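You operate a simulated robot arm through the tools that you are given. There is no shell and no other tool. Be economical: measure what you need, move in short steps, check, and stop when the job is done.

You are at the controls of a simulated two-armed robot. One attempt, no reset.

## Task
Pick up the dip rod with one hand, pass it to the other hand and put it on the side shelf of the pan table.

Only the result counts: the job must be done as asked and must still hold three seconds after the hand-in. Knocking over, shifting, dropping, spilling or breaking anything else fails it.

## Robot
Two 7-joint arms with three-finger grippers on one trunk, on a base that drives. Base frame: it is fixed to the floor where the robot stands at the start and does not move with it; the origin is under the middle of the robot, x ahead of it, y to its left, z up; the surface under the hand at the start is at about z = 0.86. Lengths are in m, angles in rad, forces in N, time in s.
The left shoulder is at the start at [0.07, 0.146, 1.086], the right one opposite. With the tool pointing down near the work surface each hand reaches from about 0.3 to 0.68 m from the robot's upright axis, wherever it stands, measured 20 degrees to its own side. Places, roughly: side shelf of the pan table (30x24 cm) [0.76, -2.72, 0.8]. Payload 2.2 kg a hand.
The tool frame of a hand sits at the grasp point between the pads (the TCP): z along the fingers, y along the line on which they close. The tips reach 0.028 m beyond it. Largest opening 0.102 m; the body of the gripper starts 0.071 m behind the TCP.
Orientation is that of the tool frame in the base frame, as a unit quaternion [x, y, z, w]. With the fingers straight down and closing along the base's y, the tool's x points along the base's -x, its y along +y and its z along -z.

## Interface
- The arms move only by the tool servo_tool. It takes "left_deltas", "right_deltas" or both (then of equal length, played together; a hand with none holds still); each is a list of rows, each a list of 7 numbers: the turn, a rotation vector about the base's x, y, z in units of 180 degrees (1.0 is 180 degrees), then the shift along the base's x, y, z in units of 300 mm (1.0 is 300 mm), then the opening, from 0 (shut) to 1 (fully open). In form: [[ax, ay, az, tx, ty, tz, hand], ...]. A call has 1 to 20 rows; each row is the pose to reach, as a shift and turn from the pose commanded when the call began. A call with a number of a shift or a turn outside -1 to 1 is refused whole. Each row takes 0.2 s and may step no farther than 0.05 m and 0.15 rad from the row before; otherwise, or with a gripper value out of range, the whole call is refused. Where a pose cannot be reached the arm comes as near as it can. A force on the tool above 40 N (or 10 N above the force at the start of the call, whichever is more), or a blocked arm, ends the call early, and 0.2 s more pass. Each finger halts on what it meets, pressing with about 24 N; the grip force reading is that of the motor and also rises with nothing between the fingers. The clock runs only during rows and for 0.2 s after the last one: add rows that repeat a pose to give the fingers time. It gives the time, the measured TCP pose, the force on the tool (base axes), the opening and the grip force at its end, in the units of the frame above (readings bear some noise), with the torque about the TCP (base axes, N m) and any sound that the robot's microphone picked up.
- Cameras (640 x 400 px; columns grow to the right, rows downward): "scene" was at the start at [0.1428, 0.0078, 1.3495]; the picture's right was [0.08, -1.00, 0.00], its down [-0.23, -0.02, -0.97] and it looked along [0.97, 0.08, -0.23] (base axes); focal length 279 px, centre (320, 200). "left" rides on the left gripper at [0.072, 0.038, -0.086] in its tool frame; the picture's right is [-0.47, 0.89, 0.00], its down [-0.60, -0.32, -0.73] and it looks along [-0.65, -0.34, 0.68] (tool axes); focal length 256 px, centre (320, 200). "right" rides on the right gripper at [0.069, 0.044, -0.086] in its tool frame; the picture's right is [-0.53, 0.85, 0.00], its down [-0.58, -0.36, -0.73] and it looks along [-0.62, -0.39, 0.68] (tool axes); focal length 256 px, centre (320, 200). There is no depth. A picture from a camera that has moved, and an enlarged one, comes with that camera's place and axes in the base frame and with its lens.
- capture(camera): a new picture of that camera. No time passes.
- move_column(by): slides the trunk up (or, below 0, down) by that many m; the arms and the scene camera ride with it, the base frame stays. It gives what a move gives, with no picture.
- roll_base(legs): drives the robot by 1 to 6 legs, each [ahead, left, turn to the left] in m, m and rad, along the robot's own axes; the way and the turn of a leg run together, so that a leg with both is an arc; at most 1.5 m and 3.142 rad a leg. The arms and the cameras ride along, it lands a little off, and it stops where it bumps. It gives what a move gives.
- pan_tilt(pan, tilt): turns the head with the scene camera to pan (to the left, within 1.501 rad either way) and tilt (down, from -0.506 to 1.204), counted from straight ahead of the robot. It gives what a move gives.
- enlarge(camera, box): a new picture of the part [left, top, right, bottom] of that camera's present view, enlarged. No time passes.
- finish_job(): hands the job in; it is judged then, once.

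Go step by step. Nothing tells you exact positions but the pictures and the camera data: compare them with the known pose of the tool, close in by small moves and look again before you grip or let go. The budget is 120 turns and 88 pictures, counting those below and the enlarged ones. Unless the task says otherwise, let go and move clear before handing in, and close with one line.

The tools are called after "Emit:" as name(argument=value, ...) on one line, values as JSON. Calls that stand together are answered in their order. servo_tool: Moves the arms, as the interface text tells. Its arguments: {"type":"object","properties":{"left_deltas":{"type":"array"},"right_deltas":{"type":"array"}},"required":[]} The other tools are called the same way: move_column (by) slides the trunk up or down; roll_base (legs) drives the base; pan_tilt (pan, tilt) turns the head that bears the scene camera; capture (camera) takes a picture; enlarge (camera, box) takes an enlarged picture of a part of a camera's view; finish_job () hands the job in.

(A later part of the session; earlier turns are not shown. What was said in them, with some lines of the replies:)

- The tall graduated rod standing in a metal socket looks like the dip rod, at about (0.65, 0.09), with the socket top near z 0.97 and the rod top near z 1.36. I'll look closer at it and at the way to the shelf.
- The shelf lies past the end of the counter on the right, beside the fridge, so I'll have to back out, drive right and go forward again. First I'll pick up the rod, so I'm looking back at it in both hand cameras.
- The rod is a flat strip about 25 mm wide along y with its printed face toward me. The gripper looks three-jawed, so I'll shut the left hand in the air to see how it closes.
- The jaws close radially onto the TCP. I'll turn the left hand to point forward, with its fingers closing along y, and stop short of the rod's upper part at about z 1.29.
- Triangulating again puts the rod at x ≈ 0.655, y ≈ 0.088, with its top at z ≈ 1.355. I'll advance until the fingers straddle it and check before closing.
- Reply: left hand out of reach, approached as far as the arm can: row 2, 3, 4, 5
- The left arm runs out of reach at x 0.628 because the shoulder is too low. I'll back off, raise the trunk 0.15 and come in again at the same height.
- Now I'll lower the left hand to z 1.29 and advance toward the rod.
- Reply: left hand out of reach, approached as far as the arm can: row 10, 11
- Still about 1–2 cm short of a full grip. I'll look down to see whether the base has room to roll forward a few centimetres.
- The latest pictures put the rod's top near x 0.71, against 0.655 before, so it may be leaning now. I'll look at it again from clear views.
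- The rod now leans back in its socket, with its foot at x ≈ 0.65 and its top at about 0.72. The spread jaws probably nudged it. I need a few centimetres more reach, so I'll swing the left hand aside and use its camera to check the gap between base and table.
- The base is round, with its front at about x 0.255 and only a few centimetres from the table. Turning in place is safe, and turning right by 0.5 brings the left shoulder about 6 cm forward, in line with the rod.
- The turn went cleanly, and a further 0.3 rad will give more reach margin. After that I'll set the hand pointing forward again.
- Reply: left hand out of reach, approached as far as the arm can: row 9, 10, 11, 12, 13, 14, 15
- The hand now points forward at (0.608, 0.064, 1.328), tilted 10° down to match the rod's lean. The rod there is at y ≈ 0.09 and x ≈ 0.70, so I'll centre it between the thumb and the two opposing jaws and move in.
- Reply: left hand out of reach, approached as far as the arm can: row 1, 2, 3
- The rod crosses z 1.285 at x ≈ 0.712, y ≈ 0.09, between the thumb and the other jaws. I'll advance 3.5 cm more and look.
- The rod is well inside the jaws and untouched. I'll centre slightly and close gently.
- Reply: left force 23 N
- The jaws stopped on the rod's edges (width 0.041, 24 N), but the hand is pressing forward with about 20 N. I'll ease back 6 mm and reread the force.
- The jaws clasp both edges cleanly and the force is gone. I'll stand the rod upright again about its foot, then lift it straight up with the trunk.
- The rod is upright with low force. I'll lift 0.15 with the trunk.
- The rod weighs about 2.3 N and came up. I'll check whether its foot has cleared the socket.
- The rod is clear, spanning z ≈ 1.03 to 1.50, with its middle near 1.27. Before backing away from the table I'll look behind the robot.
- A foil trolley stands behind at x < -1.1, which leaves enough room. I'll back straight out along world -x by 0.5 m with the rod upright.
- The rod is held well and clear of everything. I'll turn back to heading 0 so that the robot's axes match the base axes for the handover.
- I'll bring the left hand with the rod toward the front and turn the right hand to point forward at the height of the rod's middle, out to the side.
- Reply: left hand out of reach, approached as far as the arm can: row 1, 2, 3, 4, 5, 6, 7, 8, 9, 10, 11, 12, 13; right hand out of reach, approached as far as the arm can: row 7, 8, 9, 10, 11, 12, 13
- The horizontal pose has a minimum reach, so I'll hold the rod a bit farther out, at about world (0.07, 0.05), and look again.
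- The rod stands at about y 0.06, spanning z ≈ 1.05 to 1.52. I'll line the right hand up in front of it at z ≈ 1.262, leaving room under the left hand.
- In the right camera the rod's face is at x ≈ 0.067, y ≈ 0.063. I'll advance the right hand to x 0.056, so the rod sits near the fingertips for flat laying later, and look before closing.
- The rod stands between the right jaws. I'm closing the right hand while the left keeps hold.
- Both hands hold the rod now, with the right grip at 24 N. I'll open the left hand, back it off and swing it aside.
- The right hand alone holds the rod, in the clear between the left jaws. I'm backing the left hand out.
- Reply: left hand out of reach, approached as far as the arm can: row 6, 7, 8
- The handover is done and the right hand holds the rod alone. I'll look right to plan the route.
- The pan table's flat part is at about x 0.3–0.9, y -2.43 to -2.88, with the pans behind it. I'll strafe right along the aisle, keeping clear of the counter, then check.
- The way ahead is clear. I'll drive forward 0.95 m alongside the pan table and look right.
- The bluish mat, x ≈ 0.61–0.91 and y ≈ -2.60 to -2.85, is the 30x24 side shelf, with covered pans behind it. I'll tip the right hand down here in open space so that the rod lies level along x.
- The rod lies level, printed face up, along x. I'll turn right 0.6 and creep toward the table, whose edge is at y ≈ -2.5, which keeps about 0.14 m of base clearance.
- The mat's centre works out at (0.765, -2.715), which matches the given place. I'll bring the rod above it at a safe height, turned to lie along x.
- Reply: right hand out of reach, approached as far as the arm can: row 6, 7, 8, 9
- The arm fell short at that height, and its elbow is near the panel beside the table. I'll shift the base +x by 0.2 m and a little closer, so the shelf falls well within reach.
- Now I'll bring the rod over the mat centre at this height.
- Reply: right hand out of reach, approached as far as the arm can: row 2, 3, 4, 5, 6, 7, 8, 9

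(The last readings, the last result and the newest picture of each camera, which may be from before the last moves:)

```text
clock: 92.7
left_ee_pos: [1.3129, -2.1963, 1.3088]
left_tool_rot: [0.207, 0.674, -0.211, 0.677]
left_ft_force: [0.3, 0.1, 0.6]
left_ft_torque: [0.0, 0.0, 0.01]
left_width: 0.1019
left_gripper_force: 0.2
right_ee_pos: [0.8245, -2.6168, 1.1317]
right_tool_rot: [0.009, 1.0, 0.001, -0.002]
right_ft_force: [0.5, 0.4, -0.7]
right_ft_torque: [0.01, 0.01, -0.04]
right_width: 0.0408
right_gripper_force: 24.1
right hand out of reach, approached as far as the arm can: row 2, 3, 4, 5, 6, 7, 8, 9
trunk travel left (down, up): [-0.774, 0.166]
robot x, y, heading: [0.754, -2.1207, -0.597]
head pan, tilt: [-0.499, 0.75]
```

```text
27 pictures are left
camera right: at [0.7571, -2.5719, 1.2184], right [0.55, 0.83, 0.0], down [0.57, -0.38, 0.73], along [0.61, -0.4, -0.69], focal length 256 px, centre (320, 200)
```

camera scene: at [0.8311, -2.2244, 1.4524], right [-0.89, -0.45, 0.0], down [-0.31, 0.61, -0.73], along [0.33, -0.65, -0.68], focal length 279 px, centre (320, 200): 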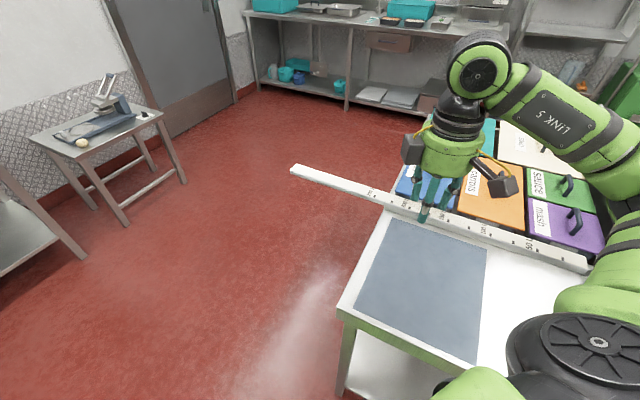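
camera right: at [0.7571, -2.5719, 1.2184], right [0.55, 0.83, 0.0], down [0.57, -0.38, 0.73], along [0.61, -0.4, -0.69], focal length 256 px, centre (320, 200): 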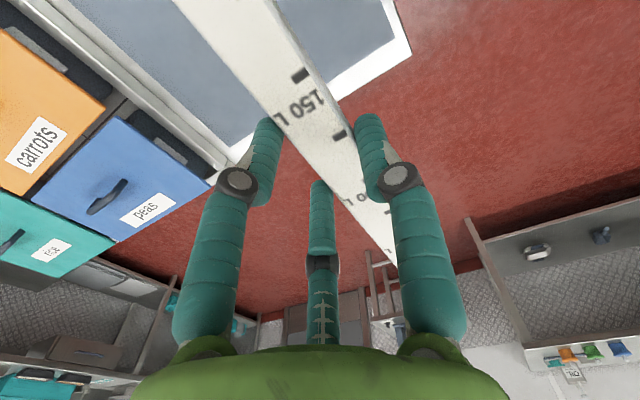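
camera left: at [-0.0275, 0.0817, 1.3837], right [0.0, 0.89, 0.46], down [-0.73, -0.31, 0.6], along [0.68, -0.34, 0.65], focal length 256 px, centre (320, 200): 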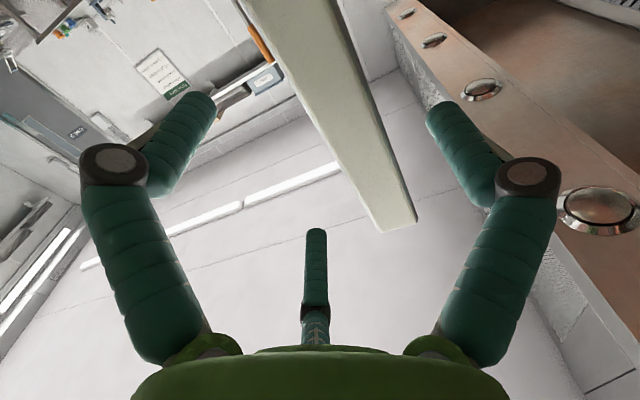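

The yaw and side-reach together limit the arm. Laying the rod diagonally across the mat is fine, so I'll undo the yaw and see whether the arm then reaches the centre.

Emit:
servo_tool(right_deltas=[[0, 0, -0.03, 0, 0, 0, 0], [0, 0, -0.06, 0, 0, 0, 0], [0, 0, -0.09, -0.03, -0.03, 0, 0], [0, 0, -0.12, -0.07, -0.08, 0, 0], [0, 0, -0.15, -0.12, -0.14, 0, 0], [0, 0, -0.19, -0.18, -0.2, 0, 0], [0, 0, -0.19, -0.24, -0.26, 0, 0], [0, 0, -0.19, -0.24, -0.28, 0, 0]])

Emit:
capture(camera="scene")

```text
clock: 94.5
left_ee_pos: [1.3128, -2.1962, 1.3093]
left_tool_rot: [0.207, 0.674, -0.211, 0.677]
left_ft_force: [0.5, -0.5, -0.1]
left_ft_torque: [-0.04, 0.01, 0.01]
left_width: 0.1021
left_gripper_force: 0.0
right_ee_pos: [0.7555, -2.6981, 1.1293]
right_tool_rot: [0.304, 0.953, 0.002, -0.002]
right_ft_force: [0.3, 0.2, 0.0]
right_ft_torque: [0.02, 0.03, 0.01]
right_width: 0.0408
right_gripper_force: 23.9
trunk travel left (down, up): [-0.774, 0.166]
robot x, y, heading: [0.7533, -2.1257, -0.606]
head pan, tilt: [-0.499, 0.75]
```

```text
26 pictures are left
camera scene: at [0.8316, -2.225, 1.4523], right [-0.89, -0.45, 0.0], down [-0.31, 0.61, -0.73], along [0.33, -0.65, -0.68], focal length 279 px, centre (320, 200)
```

scene: 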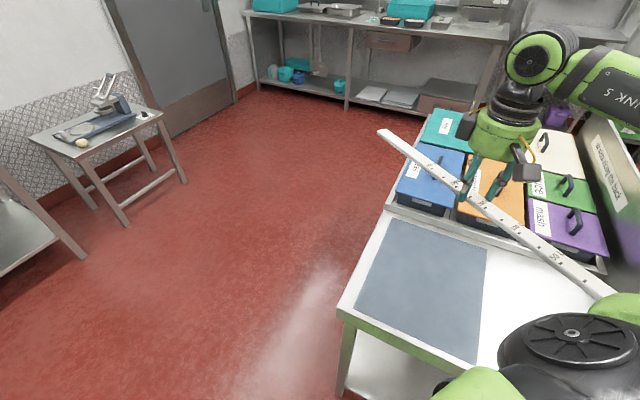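

The centre is reachable with the rod lying diagonally. I'll reduce the diagonal a little to stay clear of the pans and descend partway.

Emit:
servo_tool(right_deltas=[[0, 0, 0.016, 0, 0.02, -0.07, 0], [0, 0, 0.032, 0, 0.04, -0.14, 0], [0, 0, 0.048, 0, 0.05, -0.21, 0], [0, 0, 0.064, 0, 0.05, -0.28, 0], [0, 0, 0.064, 0, 0.05, -0.36, 0], [0, 0, 0.064, 0, 0.05, -0.44, 0], [0, 0, 0.064, 0, 0.05, -0.52, 0], [0, 0, 0.064, 0, 0.05, -0.58, 0], [0, 0, 0.064, 0, 0.05, -0.58, 0]])

Emit:
capture(camera="scene")

Emit:
capture(camera="right")

```text
clock: 96.5
left_ee_pos: [1.3119, -2.1958, 1.3088]
left_tool_rot: [0.207, 0.674, -0.211, 0.677]
left_ft_force: [0.4, -0.5, 0.6]
left_ft_torque: [0.01, -0.06, -0.02]
left_width: 0.1019
left_gripper_force: 0.0
right_ee_pos: [0.7564, -2.6829, 0.9562]
right_tool_rot: [0.206, 0.979, 0.002, -0.001]
right_ft_force: [0.7, -0.1, 0.1]
right_ft_torque: [0.0, 0.03, -0.03]
right_width: 0.0408
right_gripper_force: 23.9
right hand out of reach, approached as far as the arm can: row 4, 5
trunk travel left (down, up): [-0.774, 0.166]
robot x, y, heading: [0.7522, -2.1193, -0.601]
head pan, tilt: [-0.499, 0.75]
```

```text
25 pictures are left
camera scene: at [0.8309, -2.2243, 1.4524], right [-0.89, -0.45, 0.0], down [-0.31, 0.61, -0.73], along [0.33, -0.65, -0.68], focal length 279 px, centre (320, 200)
```

scene: 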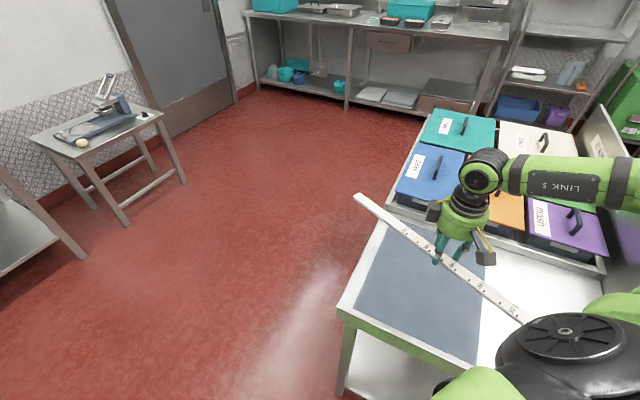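

```text
24 pictures are left
camera right: at [0.7114, -2.615, 1.0437], right [0.83, 0.56, 0.0], down [0.38, -0.57, 0.73], along [0.41, -0.6, -0.69], focal length 256 px, centre (320, 200)
```

right: 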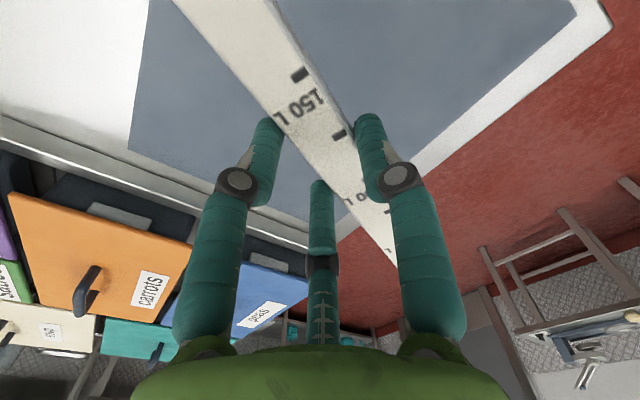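

The rod is above the mat, and the forearm passes over the bare table, not the pans. I'll descend another 5 cm.

Emit:
servo_tool(right_deltas=[[0, 0, 0, 0, 0, -0.05, 0], [0, 0, 0, 0, 0, -0.1, 0], [0, 0, 0, 0, 0, -0.15, 0], [0, 0, 0, 0, 0, -0.18, 0]])

Emit:
enlarge(camera="scene", box=[330, 130, 570, 370])

Emit:
capture(camera="right")

```text
clock: 97.5
left_ee_pos: [1.3118, -2.1966, 1.3091]
left_tool_rot: [0.207, 0.674, -0.211, 0.677]
left_ft_force: [-0.3, -0.8, -0.3]
left_ft_torque: [-0.01, 0.02, 0.01]
left_width: 0.1022
left_gripper_force: 0.1
right_ee_pos: [0.7551, -2.6831, 0.9018]
right_tool_rot: [0.206, 0.979, 0.002, -0.002]
right_ft_force: [0.0, -0.2, 0.4]
right_ft_torque: [-0.04, 0.05, 0.0]
right_width: 0.0409
right_gripper_force: 23.8
trunk travel left (down, up): [-0.774, 0.166]
robot x, y, heading: [0.7529, -2.1187, -0.606]
head pan, tilt: [-0.499, 0.75]
```

```text
1.67 times, centred on (450, 250) of scene
camera zoom: at [0.8309, -2.2247, 1.4524], right [-0.89, -0.45, 0.0], down [-0.31, 0.61, -0.73], along [0.33, -0.65, -0.68], focal length 465 px, centre (103, 117)
```

zoom: 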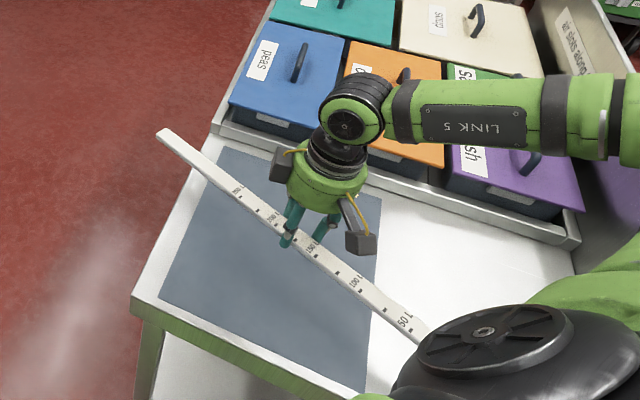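

```text
22 pictures are left
camera right: at [0.7107, -2.615, 0.9893], right [0.83, 0.56, 0.0], down [0.38, -0.57, 0.73], along [0.41, -0.6, -0.69], focal length 256 px, centre (320, 200)
```

right: 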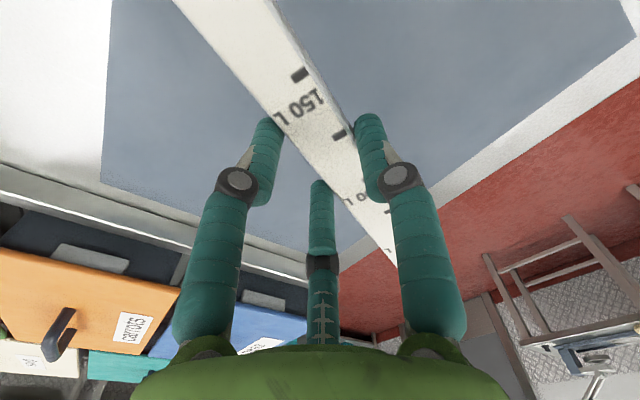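

Well placed above the mat. I'll descend slowly while watching for contact force.

Emit:
servo_tool(right_deltas=[[0, 0, 0, 0, -0.025, -0.04, 0], [0, 0, 0, 0, -0.05, -0.08, 0], [0, 0, 0, 0, -0.05, -0.12, 0], [0, 0, 0, 0, -0.05, -0.16, 0], [0, 0, 0, 0, -0.05, -0.19, 0]])

Emit:
capture(camera="right")

```text
clock: 98.7
left_ee_pos: [1.3117, -2.1955, 1.3094]
left_tool_rot: [0.208, 0.674, -0.211, 0.677]
left_ft_force: [-0.5, 0.2, 0.3]
left_ft_torque: [-0.02, -0.02, 0.02]
left_width: 0.1021
left_gripper_force: 0.1
right_ee_pos: [0.7533, -2.6966, 0.8456]
right_tool_rot: [0.205, 0.979, 0.002, 0.0]
right_ft_force: [0.2, -0.1, 0.2]
right_ft_torque: [-0.02, 0.04, 0.03]
right_width: 0.041
right_gripper_force: 24.2
right hand out of reach, approached as far as the arm can: row 2, 3
trunk travel left (down, up): [-0.774, 0.166]
robot x, y, heading: [0.7513, -2.1198, -0.601]
head pan, tilt: [-0.499, 0.75]
```

```text
21 pictures are left
camera right: at [0.7101, -2.6293, 0.9327], right [0.83, 0.56, 0.0], down [0.38, -0.57, 0.73], along [0.41, -0.6, -0.68], focal length 256 px, centre (320, 200)
```

right: 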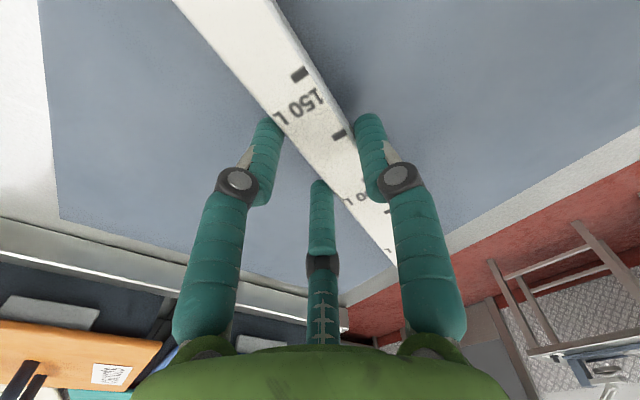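

No contact yet at 0.8456. I'll go on down in small steps.

Emit:
servo_tool(right_deltas=[[0, 0, 0, 0, 0, -0.015, 0], [0, 0, 0, 0, 0, -0.03, 0], [0, 0, 0, 0, 0, -0.045, 0], [0, 0, 0, 0, 0, -0.06, 0], [0, 0, 0, 0, 0, -0.06, 0]])

```text
clock: 99.9
left_ee_pos: [1.312, -2.1934, 1.3093]
left_tool_rot: [0.207, 0.674, -0.211, 0.677]
left_ft_force: [0.1, 0.0, -0.6]
left_ft_torque: [-0.01, 0.03, 0.01]
left_width: 0.1018
left_gripper_force: 0.0
right_ee_pos: [0.7556, -2.6979, 0.8302]
right_tool_rot: [0.205, 0.979, 0.0, 0.0]
right_ft_force: [-2.5, -3.0, 13.4]
right_ft_torque: [0.39, 0.67, 0.06]
right_width: 0.0409
right_gripper_force: 24.0
trunk travel left (down, up): [-0.774, 0.166]
robot x, y, heading: [0.7534, -2.1246, -0.601]
head pan, tilt: [-0.499, 0.75]
```

Contact at TCP z 0.830 with 13 N upward, so the rod is on the shelf. I'll ease the pressure and open the hand.

Emit:
servo_tool(right_deltas=[[0, 0, 0, 0, 0, 0.007, 0], [0, 0, 0, 0, 0, 0.007, 0.3], [0, 0, 0, 0, 0, 0.007, 0.45], [0, 0, 0, 0, 0, 0.007, 0.6], [0, 0, 0, 0, 0, 0.007, 0.8], [0, 0, 0, 0, 0, 0.007, 1], [0, 0, 0, 0, 0, 0.007, 1], [0, 0, 0, 0, 0, 0.007, 1]])

Emit:
capture(camera="right")

```text
clock: 101.7
left_ee_pos: [1.3142, -2.196, 1.3094]
left_tool_rot: [0.208, 0.674, -0.211, 0.677]
left_ft_force: [0.9, 0.2, 0.1]
left_ft_torque: [0.0, -0.01, -0.01]
left_width: 0.1021
left_gripper_force: 0.0
right_ee_pos: [0.7549, -2.6986, 0.8302]
right_tool_rot: [0.205, 0.979, 0.002, -0.001]
right_ft_force: [0.6, 0.9, 0.5]
right_ft_torque: [-0.04, 0.0, 0.0]
right_width: 0.102
right_gripper_force: 0.0
trunk travel left (down, up): [-0.774, 0.166]
robot x, y, heading: [0.7491, -2.122, -0.603]
head pan, tilt: [-0.499, 0.75]
```

```text
20 pictures are left
camera right: at [0.7111, -2.6296, 0.9171], right [0.83, 0.56, 0.0], down [0.38, -0.57, 0.73], along [0.41, -0.6, -0.69], focal length 256 px, centre (320, 200)
```

right: 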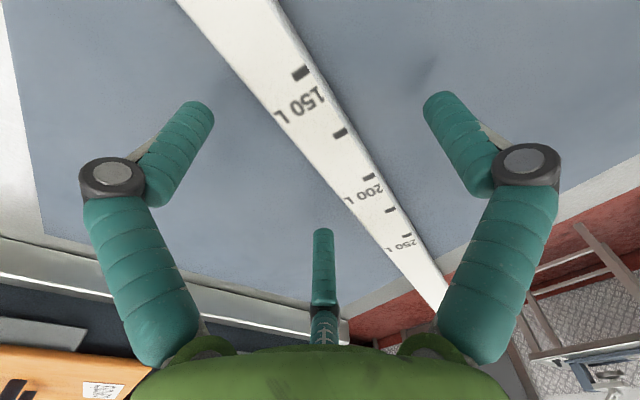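

The rod rests flat on the shelf, free of the open jaws. I'll lift the hand straight up and clear.

Emit:
servo_tool(right_deltas=[[0, 0, 0, 0, 0, 0.05, 1], [0, 0, 0, 0, 0, 0.12, 1], [0, 0, 0, 0, 0, 0.22, 1], [0, 0, 0, 0, 0, 0.34, 1], [0, 0, 0, 0, 0, 0.46, 1], [0, 0, 0, 0, 0, 0.58, 1], [0, 0, 0, 0, 0, 0.7, 1], [0, 0, 0, 0, 0, 0.8, 1]])

Emit:
capture(camera="scene")

Emit:
capture(camera="right")

```text
clock: 103.7
left_ee_pos: [1.3148, -2.1958, 1.3067]
left_tool_rot: [0.206, 0.675, -0.211, 0.677]
left_ft_force: [0.4, -0.8, 0.4]
left_ft_torque: [0.0, -0.02, -0.01]
left_width: 0.1019
left_gripper_force: 0.0
right_ee_pos: [0.6572, -2.6128, 0.9587]
right_tool_rot: [0.198, 0.938, 0.108, -0.264]
right_ft_force: [-0.2, 0.3, 0.1]
right_ft_torque: [0.02, 0.01, 0.02]
right_width: 0.102
right_gripper_force: 0.1
right hand out of reach, approached as far as the arm can: row 3, 4, 5, 6, 7, 8
trunk travel left (down, up): [-0.774, 0.166]
robot x, y, heading: [0.7527, -2.1246, -0.594]
head pan, tilt: [-0.499, 0.75]
stopped in row 8 (right hand): the arm was blocked; the commanded pose is now the measured one
```

```text
19 pictures are left
camera scene: at [0.8338, -2.2244, 1.4522], right [-0.89, -0.45, 0.0], down [-0.31, 0.61, -0.73], along [0.33, -0.65, -0.68], focal length 279 px, centre (320, 200)
```

scene: 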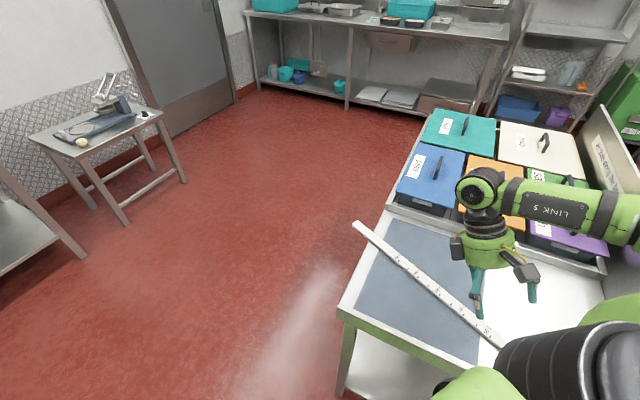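

```text
18 pictures are left
camera right: at [0.6618, -2.5788, 1.0726], right [0.78, 0.59, -0.2], down [0.62, -0.73, 0.27], along [0.01, -0.33, -0.94], focal length 256 px, centre (320, 200)
```

right: 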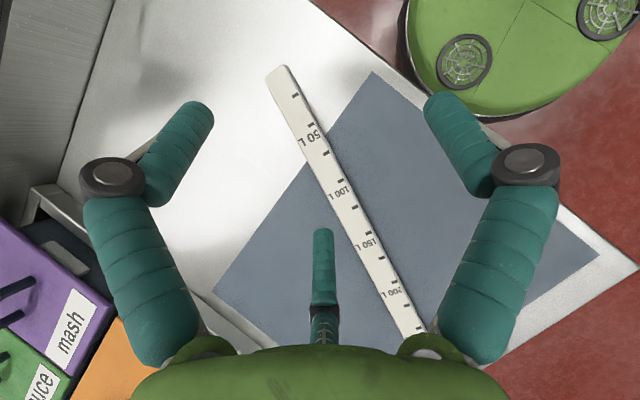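

The rod lies diagonally on the mat, but the arm's upward move got blocked in an awkward pose. I'll raise the trunk to lift the whole arm straight up.

Emit:
move_column(by=0.16)

Emit:
capture(camera="scene")

Emit:
capture(camera="right")

```text
clock: 105.5
left_ee_pos: [1.3118, -2.1955, 1.4692]
left_tool_rot: [0.206, 0.674, -0.21, 0.677]
left_ft_force: [0.0, 0.7, 0.3]
left_ft_torque: [0.0, 0.02, 0.0]
left_width: 0.102
left_gripper_force: 0.0
right_ee_pos: [0.6575, -2.6133, 1.118]
right_tool_rot: [0.198, 0.938, 0.109, -0.262]
right_ft_force: [0.0, -0.2, 0.4]
right_ft_torque: [0.0, -0.01, -0.01]
right_width: 0.1024
right_gripper_force: 0.0
trunk travel left (down, up): [-0.934, 0.006]
robot x, y, heading: [0.7503, -2.1183, -0.598]
head pan, tilt: [-0.499, 0.75]
```

```text
17 pictures are left
camera scene: at [0.831, -2.2241, 1.6124], right [-0.89, -0.45, 0.0], down [-0.31, 0.61, -0.73], along [0.33, -0.65, -0.68], focal length 279 px, centre (320, 200)
```

scene: 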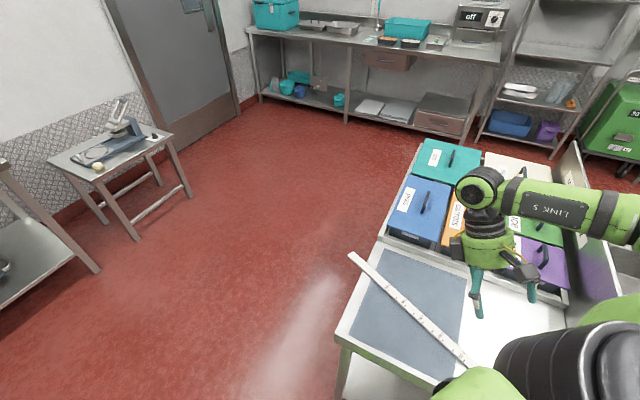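

```text
16 pictures are left
camera right: at [0.6603, -2.5789, 1.2328], right [0.78, 0.59, -0.2], down [0.62, -0.73, 0.27], along [0.01, -0.34, -0.94], focal length 256 px, centre (320, 200)
```

right: 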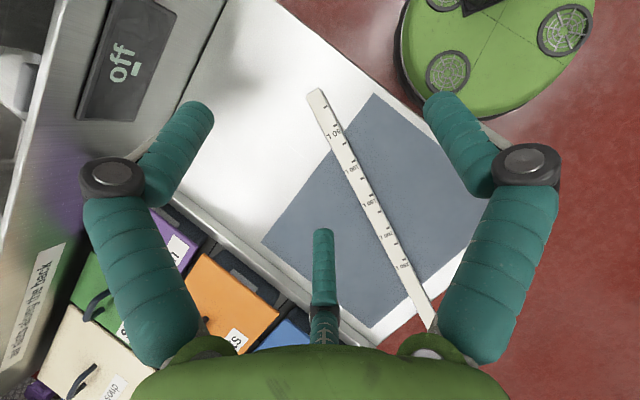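

The rod lies flat and still on the side shelf with its middle over the mat. Both hands are clear and nothing else appears disturbed, so I'm handing in.

Emit:
finish_job()

```text
The job is handed in.
```

The dip rod was picked up with the left hand, passed to the right hand and laid flat on the pan table's side shelf. It lies diagonally with its middle over the mat, and its two ends reach past the mat's edges.
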